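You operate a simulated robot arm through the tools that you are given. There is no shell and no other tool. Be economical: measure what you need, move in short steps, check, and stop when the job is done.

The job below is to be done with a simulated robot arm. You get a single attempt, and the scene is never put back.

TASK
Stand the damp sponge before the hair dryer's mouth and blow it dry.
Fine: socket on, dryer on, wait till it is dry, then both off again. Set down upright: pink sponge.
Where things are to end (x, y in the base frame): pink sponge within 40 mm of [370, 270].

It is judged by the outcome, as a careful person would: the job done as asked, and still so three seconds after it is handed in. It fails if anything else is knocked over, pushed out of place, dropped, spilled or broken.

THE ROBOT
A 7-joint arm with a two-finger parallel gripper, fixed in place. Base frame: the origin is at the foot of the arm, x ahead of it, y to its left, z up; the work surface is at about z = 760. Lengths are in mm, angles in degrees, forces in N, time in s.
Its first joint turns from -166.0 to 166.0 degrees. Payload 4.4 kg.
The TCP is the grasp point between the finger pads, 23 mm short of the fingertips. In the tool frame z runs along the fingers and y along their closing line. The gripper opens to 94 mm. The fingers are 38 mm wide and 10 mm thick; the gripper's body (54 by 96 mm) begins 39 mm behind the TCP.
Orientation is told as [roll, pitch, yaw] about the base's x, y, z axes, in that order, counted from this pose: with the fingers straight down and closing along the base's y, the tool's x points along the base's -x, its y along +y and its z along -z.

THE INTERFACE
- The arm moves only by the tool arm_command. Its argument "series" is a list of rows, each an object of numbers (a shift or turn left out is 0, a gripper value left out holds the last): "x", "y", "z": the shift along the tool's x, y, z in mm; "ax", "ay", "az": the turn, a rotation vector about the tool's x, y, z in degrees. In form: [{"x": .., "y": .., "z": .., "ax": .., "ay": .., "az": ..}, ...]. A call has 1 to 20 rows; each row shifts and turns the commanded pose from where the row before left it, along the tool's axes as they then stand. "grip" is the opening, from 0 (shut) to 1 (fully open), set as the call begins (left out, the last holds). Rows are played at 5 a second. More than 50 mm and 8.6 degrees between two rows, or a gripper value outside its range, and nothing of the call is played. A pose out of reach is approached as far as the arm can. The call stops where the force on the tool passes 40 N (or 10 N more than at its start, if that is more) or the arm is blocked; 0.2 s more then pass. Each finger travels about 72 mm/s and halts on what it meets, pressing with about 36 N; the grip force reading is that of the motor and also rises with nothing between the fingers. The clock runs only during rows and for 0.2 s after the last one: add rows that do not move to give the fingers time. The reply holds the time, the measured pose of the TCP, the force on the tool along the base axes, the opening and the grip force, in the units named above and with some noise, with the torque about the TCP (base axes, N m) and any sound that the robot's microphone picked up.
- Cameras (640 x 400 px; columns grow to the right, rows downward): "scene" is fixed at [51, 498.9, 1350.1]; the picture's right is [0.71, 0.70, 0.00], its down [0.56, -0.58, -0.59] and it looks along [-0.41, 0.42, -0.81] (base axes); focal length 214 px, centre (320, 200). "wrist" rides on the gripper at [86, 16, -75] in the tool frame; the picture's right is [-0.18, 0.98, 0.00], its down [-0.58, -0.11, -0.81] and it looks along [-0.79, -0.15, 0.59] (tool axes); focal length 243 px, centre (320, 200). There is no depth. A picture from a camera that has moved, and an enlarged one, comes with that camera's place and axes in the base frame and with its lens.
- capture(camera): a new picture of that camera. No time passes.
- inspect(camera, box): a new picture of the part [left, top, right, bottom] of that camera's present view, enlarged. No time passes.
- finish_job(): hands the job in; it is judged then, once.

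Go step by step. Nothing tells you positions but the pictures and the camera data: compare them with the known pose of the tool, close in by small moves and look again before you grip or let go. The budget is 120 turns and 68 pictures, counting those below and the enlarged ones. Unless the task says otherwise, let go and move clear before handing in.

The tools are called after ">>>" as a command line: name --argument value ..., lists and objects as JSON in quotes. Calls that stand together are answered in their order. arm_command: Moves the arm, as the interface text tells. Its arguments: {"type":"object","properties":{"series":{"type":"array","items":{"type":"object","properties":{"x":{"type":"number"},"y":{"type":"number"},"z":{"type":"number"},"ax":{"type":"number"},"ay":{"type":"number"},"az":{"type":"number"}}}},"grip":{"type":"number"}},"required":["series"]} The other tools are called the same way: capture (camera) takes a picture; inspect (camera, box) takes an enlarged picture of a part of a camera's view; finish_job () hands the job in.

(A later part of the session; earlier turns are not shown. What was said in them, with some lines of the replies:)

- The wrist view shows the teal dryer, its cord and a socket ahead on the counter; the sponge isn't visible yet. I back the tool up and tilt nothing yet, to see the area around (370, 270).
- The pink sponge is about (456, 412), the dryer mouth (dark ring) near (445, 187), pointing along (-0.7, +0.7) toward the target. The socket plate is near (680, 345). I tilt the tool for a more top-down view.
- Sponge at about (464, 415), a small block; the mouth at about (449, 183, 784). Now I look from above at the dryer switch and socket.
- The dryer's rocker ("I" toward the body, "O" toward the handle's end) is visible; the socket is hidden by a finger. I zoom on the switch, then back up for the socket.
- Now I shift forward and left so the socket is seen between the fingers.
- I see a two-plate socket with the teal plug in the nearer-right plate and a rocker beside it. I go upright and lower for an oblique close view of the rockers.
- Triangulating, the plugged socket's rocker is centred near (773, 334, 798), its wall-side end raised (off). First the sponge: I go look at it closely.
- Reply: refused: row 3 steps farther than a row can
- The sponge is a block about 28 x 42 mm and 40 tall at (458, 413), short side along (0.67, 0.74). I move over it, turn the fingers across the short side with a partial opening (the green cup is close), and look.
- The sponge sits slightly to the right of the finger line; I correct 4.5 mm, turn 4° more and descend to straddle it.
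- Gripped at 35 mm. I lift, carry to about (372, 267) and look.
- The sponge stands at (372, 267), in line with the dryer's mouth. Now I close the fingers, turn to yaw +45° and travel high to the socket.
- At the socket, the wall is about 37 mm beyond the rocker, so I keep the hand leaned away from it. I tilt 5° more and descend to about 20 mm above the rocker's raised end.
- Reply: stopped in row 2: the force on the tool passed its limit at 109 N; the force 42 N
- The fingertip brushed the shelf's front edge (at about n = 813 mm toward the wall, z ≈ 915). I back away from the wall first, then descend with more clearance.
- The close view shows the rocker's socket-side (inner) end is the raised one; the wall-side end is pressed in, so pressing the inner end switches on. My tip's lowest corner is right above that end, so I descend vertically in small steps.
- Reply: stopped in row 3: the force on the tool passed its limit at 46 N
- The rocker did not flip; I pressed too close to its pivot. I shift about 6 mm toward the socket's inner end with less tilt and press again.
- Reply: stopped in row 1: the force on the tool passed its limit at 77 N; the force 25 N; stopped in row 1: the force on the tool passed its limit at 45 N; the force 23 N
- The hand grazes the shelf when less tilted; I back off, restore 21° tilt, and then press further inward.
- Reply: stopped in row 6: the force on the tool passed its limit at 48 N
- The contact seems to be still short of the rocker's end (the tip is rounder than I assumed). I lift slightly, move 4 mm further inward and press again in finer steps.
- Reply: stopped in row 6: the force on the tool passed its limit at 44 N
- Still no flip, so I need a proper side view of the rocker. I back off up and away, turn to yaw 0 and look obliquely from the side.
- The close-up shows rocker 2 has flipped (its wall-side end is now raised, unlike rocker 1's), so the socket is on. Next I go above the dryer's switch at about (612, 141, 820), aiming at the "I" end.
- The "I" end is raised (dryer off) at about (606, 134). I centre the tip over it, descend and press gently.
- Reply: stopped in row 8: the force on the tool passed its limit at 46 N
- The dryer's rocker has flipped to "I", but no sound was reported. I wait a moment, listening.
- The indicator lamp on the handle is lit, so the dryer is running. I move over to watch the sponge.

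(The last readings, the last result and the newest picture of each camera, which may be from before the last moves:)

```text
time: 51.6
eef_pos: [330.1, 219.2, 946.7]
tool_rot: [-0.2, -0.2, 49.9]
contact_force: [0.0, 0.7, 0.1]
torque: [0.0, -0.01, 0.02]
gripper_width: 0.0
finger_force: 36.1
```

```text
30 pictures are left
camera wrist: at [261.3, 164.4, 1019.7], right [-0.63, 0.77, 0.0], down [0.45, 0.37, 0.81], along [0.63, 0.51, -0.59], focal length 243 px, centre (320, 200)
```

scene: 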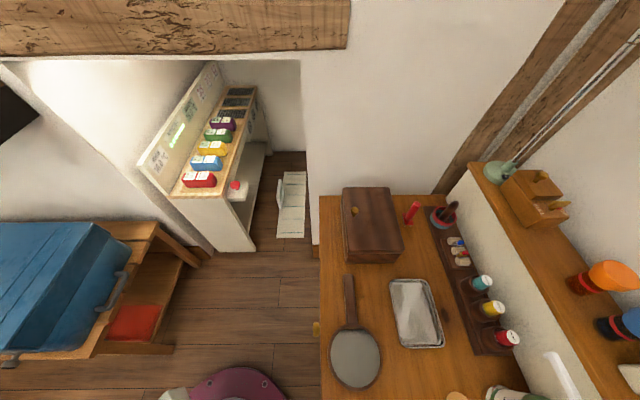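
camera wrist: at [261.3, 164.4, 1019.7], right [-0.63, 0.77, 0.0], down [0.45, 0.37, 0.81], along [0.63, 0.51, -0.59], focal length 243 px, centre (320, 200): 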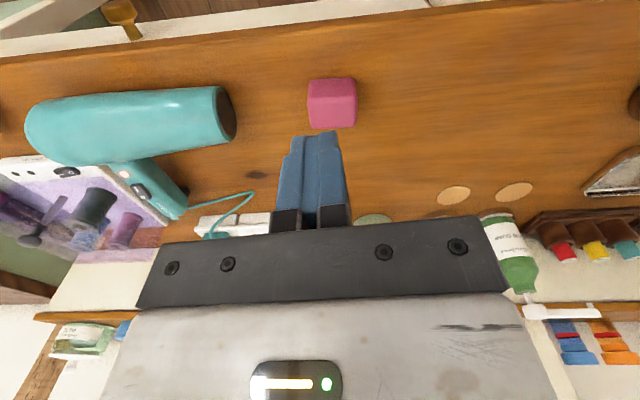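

>>> inspect --camera "wrist" --box '[200, 50, 400, 150]'

>>> arm_command --series '[{}, {}, {}, {}, {}, {}, {}, {}, {}, {}, {}, {}, {}, {}, {}, {}, {}, {}, {}, {}]'

>>> inspect --camera "wrist" --box '[200, 50, 400, 150]'

```text
3.20 times, centred on (300, 100) of wrist
camera zoom: at [261.3, 164.4, 1019.7], right [-0.63, 0.77, 0.0], down [0.45, 0.37, 0.81], along [0.63, 0.51, -0.59], focal length 776 px, centre (384, 520)
```

zoom: 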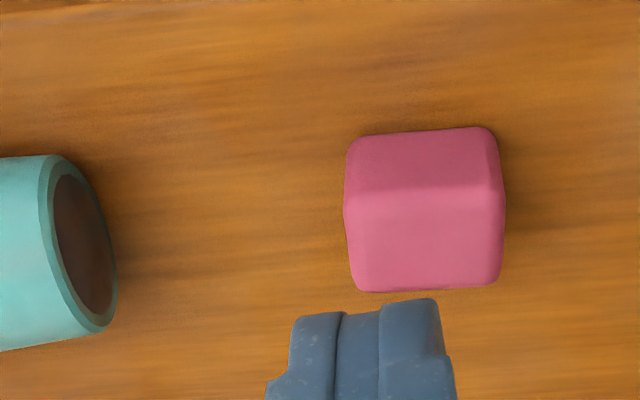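

```text
time: 55.8
eef_pos: [330.9, 220.6, 946.1]
tool_rot: [-0.2, -0.2, 50.0]
contact_force: [0.0, 0.2, 0.6]
torque: [-0.03, 0.0, 0.06]
gripper_width: 0.2
finger_force: 36.3
```

```text
3.20 times, centred on (300, 100) of wrist
camera zoom: at [261.7, 164.4, 1019.7], right [-0.63, 0.77, 0.0], down [0.45, 0.38, 0.81], along [0.63, 0.51, -0.59], focal length 776 px, centre (384, 520)
```

zoom: 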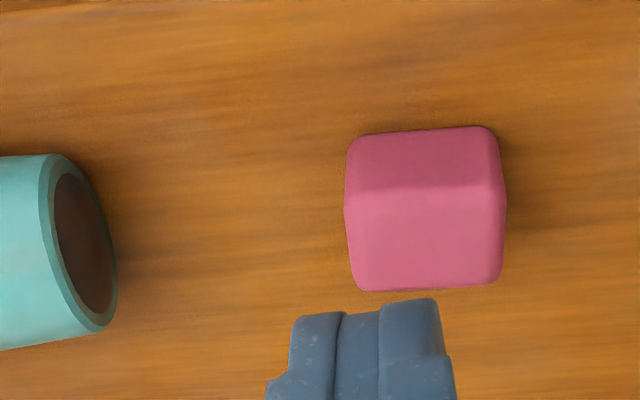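

The colour is slowly lightening, so drying is under way; I wait more.

>>> arm_command --series '[{}, {}, {}, {}, {}, {}, {}, {}, {}, {}, {}, {}, {}, {}, {}, {}, {}, {}, {}, {}]'

>>> arm_command --series '[{}, {}, {}, {}, {}, {}, {}, {}, {}, {}, {}, {}, {}, {}, {}, {}, {}, {}, {}, {}]'

>>> inspect --camera "wrist" --box '[200, 50, 400, 150]'

```text
time: 60.0
eef_pos: [331.1, 220.0, 946.0]
tool_rot: [-0.3, -0.2, 50.0]
contact_force: [0.0, -0.2, -0.8]
torque: [0.04, 0.02, 0.01]
gripper_width: 0.1
finger_force: 35.9
```

```text
time: 64.2
eef_pos: [330.9, 220.8, 946.5]
tool_rot: [-0.3, -0.3, 50.0]
contact_force: [-0.1, 0.4, 1.4]
torque: [-0.02, 0.01, 0.0]
gripper_width: 0.0
finger_force: 36.0
```

```text
3.20 times, centred on (300, 100) of wrist
camera zoom: at [261.7, 164.4, 1019.7], right [-0.63, 0.77, 0.0], down [0.45, 0.37, 0.81], along [0.63, 0.51, -0.59], focal length 776 px, centre (384, 520)
```

zoom: 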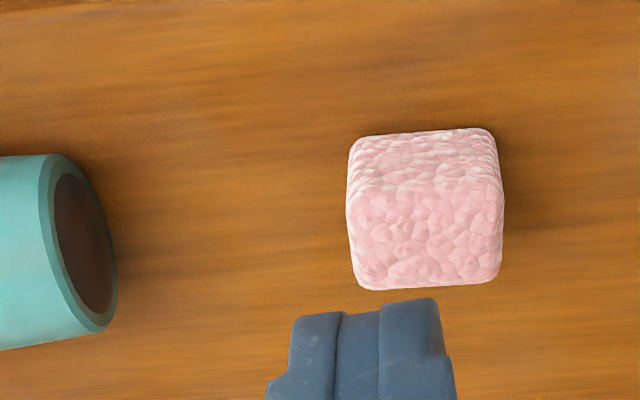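

The sponge has turned pale and porous: dry. I return to the dryer switch to press the "O" end at about (622, 149).

>>> arm_command --series '[{"x": -18.9, "y": -38.4}, {"x": -18.9, "y": -38.4}, {"x": -18.9, "y": -38.4}, {"x": -18.9, "y": -38.4}, {"x": -18.9, "y": -38.4}, {"x": -18.9, "y": -38.4}, {"x": -18.9, "y": -38.4}, {"z": 30}, {}]'

>>> arm_command --series '[{"z": 30}, {"z": 25}, {}]'

>>> inspect --camera "wrist" --box '[240, 40, 400, 140]'

```text
time: 66.2
eef_pos: [621.9, 147.9, 918.0]
tool_rot: [-0.3, -0.3, 50.0]
contact_force: [-0.1, 0.0, 0.1]
torque: [0.01, -0.03, 0.01]
gripper_width: 0.0
finger_force: 36.6
```

```text
time: 67.0
eef_pos: [622.9, 149.0, 861.3]
tool_rot: [-0.3, -0.2, 50.0]
contact_force: [0.2, -0.1, 0.1]
torque: [-0.01, -0.02, 0.01]
gripper_width: 0.0
finger_force: 35.8
```

```text
4.00 times, centred on (320, 90) of wrist
camera zoom: at [553.4, 92.8, 935.3], right [-0.63, 0.77, 0.0], down [0.45, 0.38, 0.81], along [0.63, 0.51, -0.59], focal length 970 px, centre (320, 640)
```

zoom: 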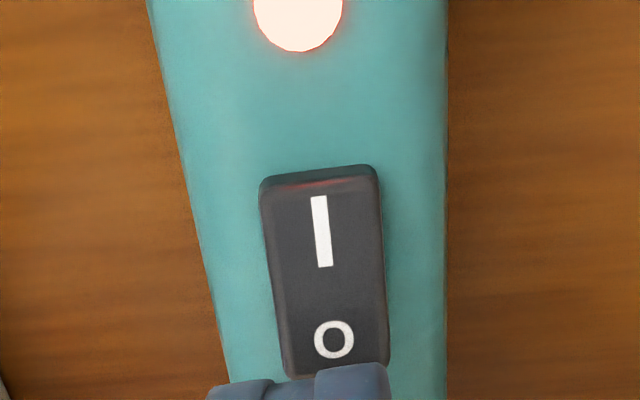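

>>> arm_command --series '[{"x": 2.5, "y": 2, "z": 4}, {"z": 3}, {"z": 1.5}, {"z": 1.5}, {"z": 1.5}, {"z": 1.5}, {"z": 1.5}, {"z": 1.5}, {"z": 1.5}, {"z": 1.5}]'

>>> arm_command --series '[{"z": -20}, {"z": -25}, {"z": -25}, {}]'

>>> inspect --camera "wrist" --box '[240, 20, 400, 120]'

```text
time: 69.0
eef_pos: [619.9, 147.7, 848.5]
tool_rot: [-0.4, -0.4, 49.8]
contact_force: [-3.3, -3.6, 9.5]
torque: [-0.18, 0.07, -0.04]
gripper_width: 0.3
finger_force: 36.1
stopped in row 9: the force on the tool passed its limit at 46 N (the readings are from after the stop); the commanded pose is now the measured one
```

```text
time: 70.0
eef_pos: [617.7, 147.4, 918.9]
tool_rot: [-0.3, -0.4, 49.9]
contact_force: [0.6, 0.1, -0.7]
torque: [-0.03, -0.03, 0.01]
gripper_width: 0.0
finger_force: 35.8
```

```text
4.00 times, centred on (320, 70) of wrist
camera zoom: at [548.7, 91.7, 992.1], right [-0.63, 0.77, -0.01], down [0.45, 0.37, 0.81], along [0.63, 0.51, -0.59], focal length 970 px, centre (320, 720)
```

zoom: 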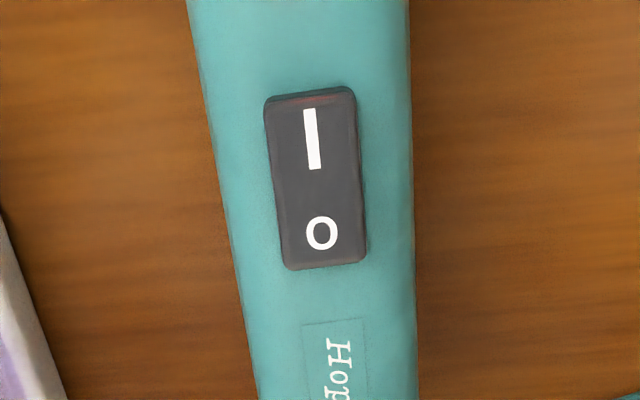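

>>> inspect --camera "wrist" --box '[240, 0, 400, 100]'

```text
4.00 times, centred on (320, 50) of wrist
camera zoom: at [548.7, 91.7, 992.1], right [-0.63, 0.77, -0.01], down [0.45, 0.37, 0.81], along [0.63, 0.51, -0.59], focal length 970 px, centre (320, 800)
```

zoom: 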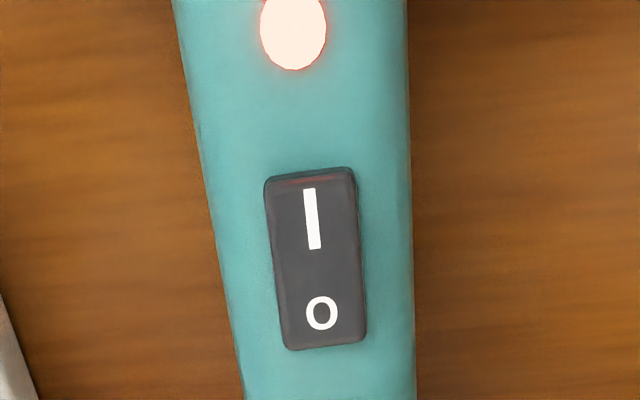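

The lamp is still lit; the press was too near the pivot. I press again 5 mm further toward the end.

>>> arm_command --series '[{"x": -5.5, "z": 20}, {"z": 20}, {"z": 20}, {"z": 4}, {}, {"z": 1}, {"z": 1}, {"z": 1}, {"z": 1}, {"z": 1}, {"z": 1}, {"z": 1}, {"z": 1}, {"z": 1}, {"z": 1}]'

>>> arm_command --series '[{"z": -20}, {"z": -25}, {"z": -25}, {}]'

>>> inspect --camera "wrist" --box '[240, 0, 400, 100]'

```text
time: 72.8
eef_pos: [623.6, 151.1, 847.8]
tool_rot: [-0.5, -0.6, 49.9]
contact_force: [-1.4, -3.0, 6.9]
torque: [-0.14, 0.1, -0.01]
gripper_width: 0.0
finger_force: 35.4
stopped in row 14: the force on the tool passed its limit at 44 N (the readings are from after the stop); the commanded pose is now the measured one
```

```text
time: 73.8
eef_pos: [623.2, 152.1, 918.4]
tool_rot: [-0.4, -0.4, 49.9]
contact_force: [-0.2, -0.4, 0.2]
torque: [0.03, 0.03, 0.0]
gripper_width: 0.0
finger_force: 36.0
```

```text
4.00 times, centred on (320, 50) of wrist
camera zoom: at [553.4, 95.9, 991.9], right [-0.63, 0.77, -0.01], down [0.45, 0.37, 0.81], along [0.63, 0.51, -0.58], focal length 970 px, centre (320, 800)
```

zoom: 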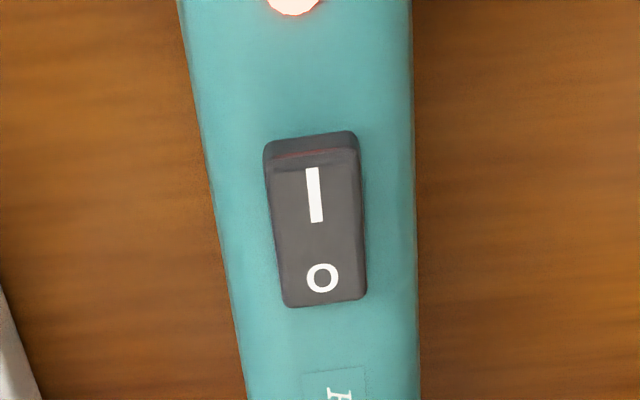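

The rocker flipped to "O" (its "I" end is raised again), yet the lamp still glows; I wait a second and check again.

>>> arm_command --series '[{"x": 8}, {}, {}, {}, {}, {}]'

>>> inspect --camera "wrist" --box '[240, 0, 400, 100]'

```text
time: 75.2
eef_pos: [618.0, 144.4, 918.2]
tool_rot: [-0.5, -0.5, 49.9]
contact_force: [0.1, -0.7, 0.5]
torque: [-0.03, -0.04, -0.02]
gripper_width: 0.1
finger_force: 36.1
```

```text
4.00 times, centred on (320, 50) of wrist
camera zoom: at [548.4, 89.6, 991.4], right [-0.63, 0.77, -0.01], down [0.45, 0.37, 0.81], along [0.63, 0.51, -0.58], focal length 970 px, centre (320, 800)
```

zoom: 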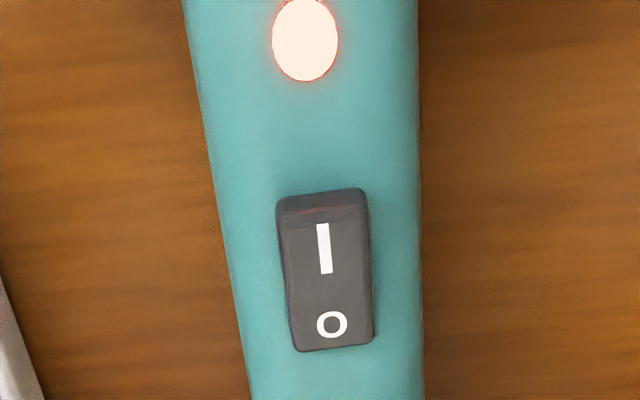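

>>> arm_command --series '[{}, {}, {}, {}, {}, {}, {}, {}, {}, {}, {}, {}, {}, {}, {}]'

>>> inspect --camera "wrist" --box '[280, 0, 360, 50]'

```text
time: 78.4
eef_pos: [617.9, 146.3, 916.8]
tool_rot: [-0.5, -0.4, 49.8]
contact_force: [-0.7, -0.5, 1.1]
torque: [0.01, 0.01, 0.01]
gripper_width: 0.0
finger_force: 36.0
```

```text
8.00 times, centred on (320, 25) of wrist
camera zoom: at [548.4, 89.6, 991.4], right [-0.63, 0.77, -0.01], down [0.45, 0.37, 0.81], along [0.63, 0.51, -0.58], focal length 1941 px, centre (320, 1600)
```

zoom: 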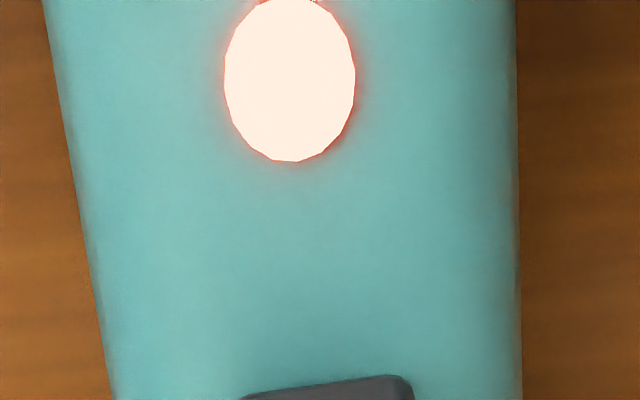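

The lamp still glows, so I press "O" again, more firmly at its end, to make sure it goes fully over.

>>> arm_command --series '[{"x": -8.5, "z": 20}, {"z": 20}, {"z": 20}, {"z": 5}, {}, {"z": 1}, {"z": 1}, {"z": 1}, {"z": 1}, {"z": 1}, {"z": 1}, {"z": 1}, {"z": 1}, {"z": 1}, {"z": 1}]'

>>> arm_command --series '[{"z": 1}, {"z": 1}, {"z": 1}, {"z": 1}, {"z": 1}, {"z": 1}]'

>>> inspect --camera "wrist" --box '[240, 20, 400, 120]'

```text
time: 81.0
eef_pos: [625.4, 152.2, 849.3]
tool_rot: [-0.6, -0.6, 49.9]
contact_force: [0.0, -0.6, 5.4]
torque: [-0.12, 0.05, -0.05]
gripper_width: 0.1
finger_force: 35.9
stopped in row 13: the force on the tool passed its limit at 45 N (the readings are from after the stop); the commanded pose is now the measured one
```

```text
time: 81.7
eef_pos: [627.4, 151.9, 848.7]
tool_rot: [-0.7, -0.9, 49.9]
contact_force: [-1.0, 0.7, 3.0]
torque: [-0.04, 0.02, -0.03]
gripper_width: 0.0
finger_force: 36.0
stopped in row 3: the force on the tool passed its limit at 44 N (the readings are from after the stop); the commanded pose is now the measured one
```

```text
4.00 times, centred on (320, 70) of wrist
camera zoom: at [557.1, 96.2, 921.1], right [-0.63, 0.77, -0.01], down [0.44, 0.37, 0.82], along [0.63, 0.51, -0.58], focal length 970 px, centre (320, 720)
```

zoom: 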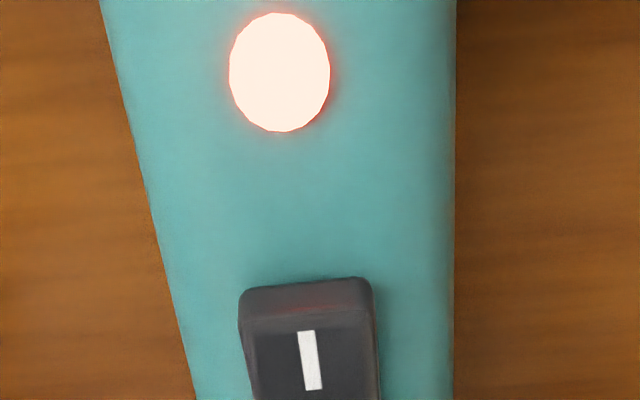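

The rocker is clearly at "O"; the lamp may only be a powered/hot light, so I go on to the socket. I travel high, tilt 32° away from the shelf, and come in low for the rocker's now-raised wall-side end.

>>> arm_command --series '[{"z": -35}, {"z": -35}, {"z": -35, "az": 5}, {"x": -40, "y": 5}, {"x": -40, "y": 5}, {"x": -40, "y": 5}, {"x": -40, "y": 5}, {"x": -39, "y": 5.6}, {"ay": -8}, {"ay": -8}, {"ay": -8}, {"ay": -8}, {}]'

>>> arm_command --series '[{}]'

```text
time: 84.5
eef_pos: [747.3, 310.1, 955.6]
tool_rot: [-0.7, -32.8, 45.3]
contact_force: [-0.5, 0.3, 0.0]
torque: [-0.04, -0.01, -0.02]
gripper_width: 0.0
finger_force: 36.2
```

```text
time: 84.9
eef_pos: [748.1, 311.1, 955.6]
tool_rot: [-0.8, -32.8, 45.3]
contact_force: [-0.4, -0.6, 0.2]
torque: [0.02, 0.01, -0.02]
gripper_width: 0.0
finger_force: 36.4
```

>>> arm_command --series '[{"x": 11.1, "y": -1.6, "z": 17.8}, {"x": 11.1, "z": 17.8}, {"x": 11.1, "z": 17.8}, {"x": 11.1, "z": 17.8}, {"x": 11.1, "z": 17.8}, {"x": -10.6, "z": 6.6}, {"x": -10.6, "z": 6.6}, {}]'

>>> inspect --camera "wrist" --box '[220, 0, 540, 200]'

```text
time: 86.7
eef_pos: [767.4, 327.7, 851.3]
tool_rot: [-0.8, -32.7, 45.3]
contact_force: [0.0, -0.6, -0.1]
torque: [0.0, -0.03, 0.01]
gripper_width: 0.0
finger_force: 36.0
```

```text
2.00 times, centred on (380, 100) of wrist
camera zoom: at [676.5, 259.0, 865.9], right [-0.58, 0.81, 0.09], down [0.11, -0.03, 0.99], along [0.8, 0.59, -0.07], focal length 485 px, centre (200, 400)
```

zoom: 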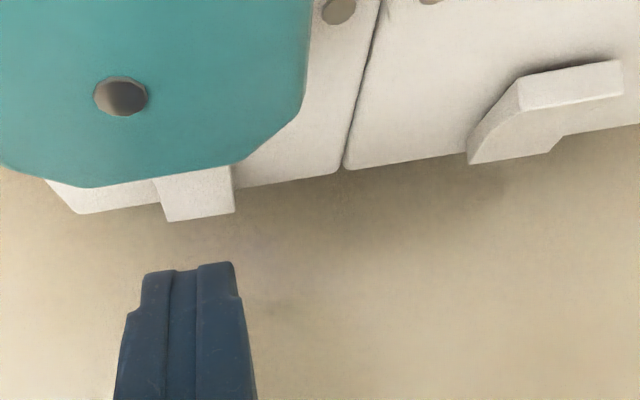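

>>> arm_command --series '[{"x": 2.6, "z": 4.3}, {"x": 2.7, "z": 4.2}, {"x": -5, "z": 3}, {"x": -5, "z": 3}, {"x": -4, "z": 2.7}, {}]'

>>> arm_command --series '[{"x": 1, "z": 1.7}, {"x": 1, "z": 1.7}, {"x": 1, "z": 1.7}, {"x": 0.53, "z": 0.85}, {"x": 0.53, "z": 0.85}, {"x": 0.53, "z": 0.85}, {"x": 0.53, "z": 0.85}, {"x": 0.53, "z": 0.85}, {"x": 0.53, "z": 0.85}, {"x": 0.53, "z": 0.85}, {"x": 0.53, "z": 0.85}, {"x": 0.53, "z": 0.85}]'

>>> inspect --camera "wrist" --box '[220, 0, 540, 200]'

```text
time: 88.1
eef_pos: [779.9, 340.5, 841.4]
tool_rot: [-0.8, -32.7, 45.2]
contact_force: [-13.5, -10.3, 6.8]
torque: [-0.03, -0.08, 0.04]
gripper_width: 0.0
finger_force: 35.7
```

```text
time: 88.6
eef_pos: [781.6, 339.9, 841.1]
tool_rot: [-0.8, -32.8, 45.3]
contact_force: [-18.8, -8.3, 11.6]
torque: [0.05, -0.1, 0.2]
gripper_width: 0.0
finger_force: 36.2
stopped in row 2: the force on the tool passed its limit at 46 N (the readings are from after the stop); the commanded pose is now the measured one
```

```text
2.00 times, centred on (380, 100) of wrist
camera zoom: at [688.2, 270.7, 855.9], right [-0.59, 0.81, 0.09], down [0.11, -0.03, 0.99], along [0.8, 0.59, -0.07], focal length 485 px, centre (200, 400)
```

zoom: 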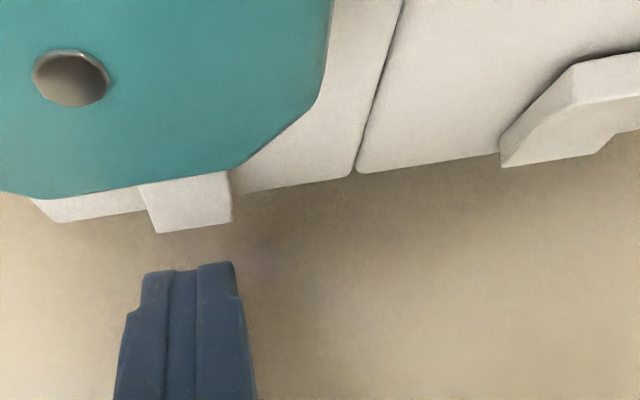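

The finger is now touching the wall (n ≈ 809), so I back off 3 mm and press straight down from there.

>>> arm_command --series '[{"x": 2.9, "z": -1.8}, {}]'

>>> arm_command --series '[{"x": 1, "z": 1.7}, {"x": 1, "z": 1.7}, {"x": 1, "z": 1.7}, {"x": 0.53, "z": 0.85}, {"x": 0.53, "z": 0.85}, {"x": 0.53, "z": 0.85}, {"x": 0.53, "z": 0.85}, {"x": 0.53, "z": 0.85}, {"x": 0.53, "z": 0.85}, {"x": 0.53, "z": 0.85}, {"x": 0.53, "z": 0.85}, {"x": 0.53, "z": 0.85}, {"x": 0.53, "z": 0.85}, {"x": 0.53, "z": 0.85}]'

>>> inspect --camera "wrist" --box '[220, 0, 540, 200]'

```text
time: 89.2
eef_pos: [777.9, 337.0, 840.2]
tool_rot: [-0.9, -32.8, 45.2]
contact_force: [-0.5, 1.2, -0.2]
torque: [0.03, -0.04, 0.01]
gripper_width: 0.0
finger_force: 36.2
```

```text
time: 91.0
eef_pos: [779.4, 336.9, 832.0]
tool_rot: [-0.9, -33.0, 45.4]
contact_force: [0.1, -0.7, -0.3]
torque: [0.01, 0.02, -0.02]
gripper_width: 0.2
finger_force: 35.8
stopped in row 9: the force on the tool passed its limit at 63 N (the readings are from after the stop); the commanded pose is now the measured one
```

```text
2.00 times, centred on (380, 100) of wrist
camera zoom: at [687.5, 268.9, 847.9], right [-0.59, 0.81, 0.09], down [0.1, -0.03, 0.99], along [0.8, 0.59, -0.06], focal length 485 px, centre (200, 400)
```

zoom: 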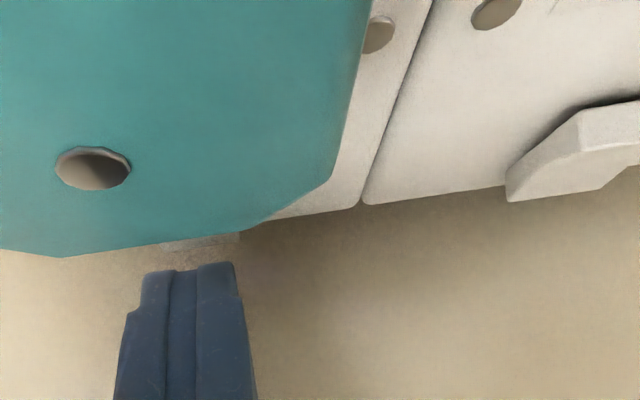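

>>> arm_command --series '[{"x": -5.3, "z": -8.5}, {"x": -5.3, "z": -8.5}, {"x": 10, "z": -6}, {}]'

>>> inspect --camera "wrist" --box '[220, 0, 540, 200]'

```text
time: 92.0
eef_pos: [770.5, 330.2, 852.5]
tool_rot: [-1.0, -33.0, 45.3]
contact_force: [0.9, 1.0, 0.1]
torque: [-0.01, -0.01, -0.02]
gripper_width: 0.1
finger_force: 36.1
```

```text
2.00 times, centred on (380, 100) of wrist
camera zoom: at [678.6, 260.8, 867.2], right [-0.59, 0.81, 0.09], down [0.1, -0.03, 0.99], along [0.8, 0.59, -0.06], focal length 485 px, centre (200, 400)
```

zoom: 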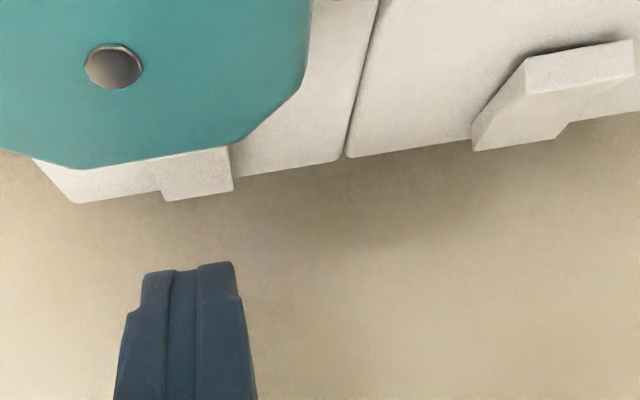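

The rocker's wall-side end is down again, matching the unused one: socket off. I retreat and check the dryer's lamp and switch.

>>> arm_command --series '[{"x": 17, "z": -10}, {"x": 17, "z": -11}, {"x": -16, "z": -25}, {"x": -16, "z": -25}, {"x": -16, "z": -25}, {"ay": 8}, {"ay": 8}, {"ay": 8}, {"ay": 8}, {"x": 43, "y": -4}, {"x": 43, "y": -4}, {"x": 43, "y": -4}, {"x": 43, "y": -5}, {"x": 42, "y": -5}, {}]'

>>> capture --camera "wrist"

```text
time: 95.2
eef_pos: [604.5, 132.0, 937.1]
tool_rot: [-0.7, -1.0, 45.0]
contact_force: [0.5, 1.0, 0.0]
torque: [0.01, 0.01, 0.02]
gripper_width: 0.0
finger_force: 35.5
```

```text
15 pictures are left
camera wrist: at [530.0, 84.1, 1009.4], right [-0.56, 0.83, -0.01], down [0.47, 0.33, 0.82], along [0.68, 0.46, -0.58], focal length 243 px, centre (320, 200)
```

wrist: 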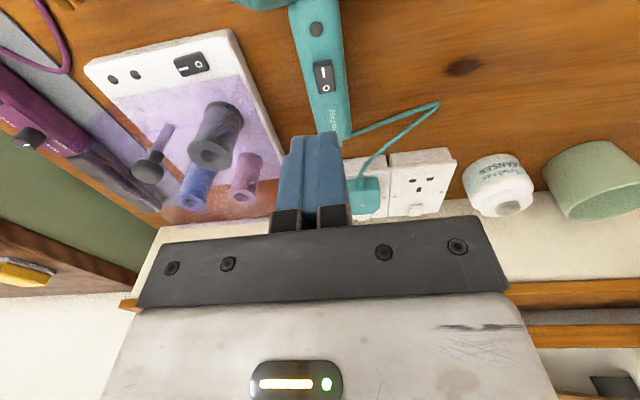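

The lamp is dark now. I zoom on the dryer switch to confirm "O".

>>> inspect --camera "wrist" --box '[285, 50, 365, 100]'

```text
8.00 times, centred on (325, 75) of wrist
camera zoom: at [530.0, 84.1, 1009.4], right [-0.56, 0.83, -0.01], down [0.47, 0.33, 0.82], along [0.68, 0.46, -0.58], focal length 1941 px, centre (280, 1200)
```

zoom: 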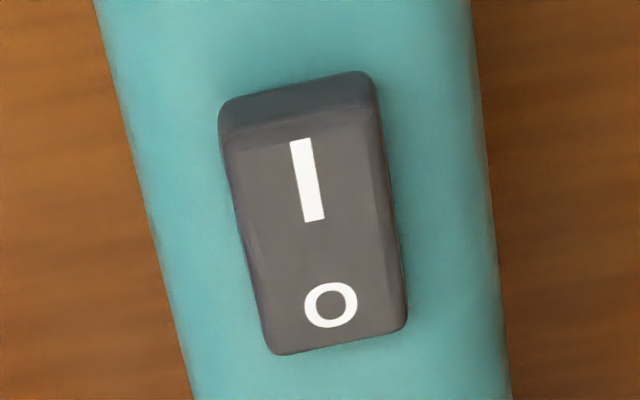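

It looks like the original off position; I compare it from the same viewpoint as the first switch picture, since the lamp stayed lit for a while after switching off.

>>> arm_command --series '[{"az": -5, "z": 10, "ay": 1}, {"z": 11}, {}]'

>>> inspect --camera "wrist" --box '[281, 60, 361, 110]'

```text
time: 96.0
eef_pos: [606.0, 135.8, 916.5]
tool_rot: [-0.8, 0.0, 49.8]
contact_force: [-0.3, 0.1, 0.2]
torque: [-0.01, 0.0, -0.05]
gripper_width: 0.1
finger_force: 36.5
```

```text
8.00 times, centred on (321, 85) of wrist
camera zoom: at [536.2, 79.5, 990.0], right [-0.63, 0.77, -0.01], down [0.45, 0.38, 0.81], along [0.63, 0.51, -0.59], focal length 1941 px, centre (312, 1120)
```

zoom: 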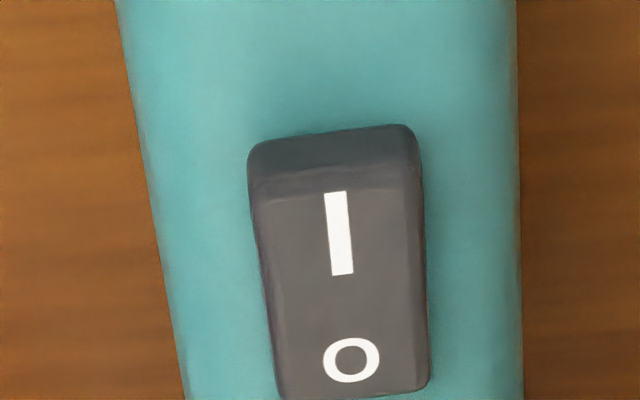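

The switch is identical to its initial off position and the lamp is dark. A last look at the sponge and surroundings, with the arm clear.

>>> arm_command --series '[{"z": -40}, {"z": -20, "x": 16, "y": 38}, {"x": 16, "y": 38}, {"x": 16, "y": 38}, {"x": 16, "y": 38}, {"x": 16, "y": 38}, {"x": 16, "y": 38}, {"x": 16, "y": 37}, {}]'

>>> capture --camera "wrist"

```text
time: 98.0
eef_pos: [329.7, 219.3, 974.2]
tool_rot: [-0.8, 0.0, 49.9]
contact_force: [-0.4, 0.4, 1.4]
torque: [-0.02, 0.03, 0.01]
gripper_width: 0.0
finger_force: 36.1
```

```text
12 pictures are left
camera wrist: at [261.1, 164.8, 1047.3], right [-0.63, 0.77, -0.01], down [0.45, 0.38, 0.81], along [0.63, 0.51, -0.59], focal length 243 px, centre (320, 200)
```

wrist: 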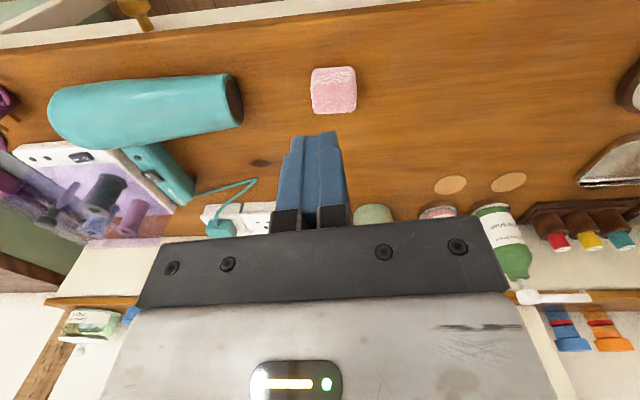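

The sponge is dry and standing at about (372, 267). The dryer rocker is at "O", the socket rocker is off and everything else is in place, so I hand in.

>>> finish_job

```text
The job is handed in.
```

The sponge is dry and stands upright in front of the dryer's mouth, at about (372, 267). The dryer and socket are both switched off, going by the rocker positions. The dryer's lamp kept glowing after I switched the dryer off. It was dark when I looked again after switching off the socket.

The gripper touched the shelf edge and the wall while I worked on the socket, but the pictures show nothing moved.
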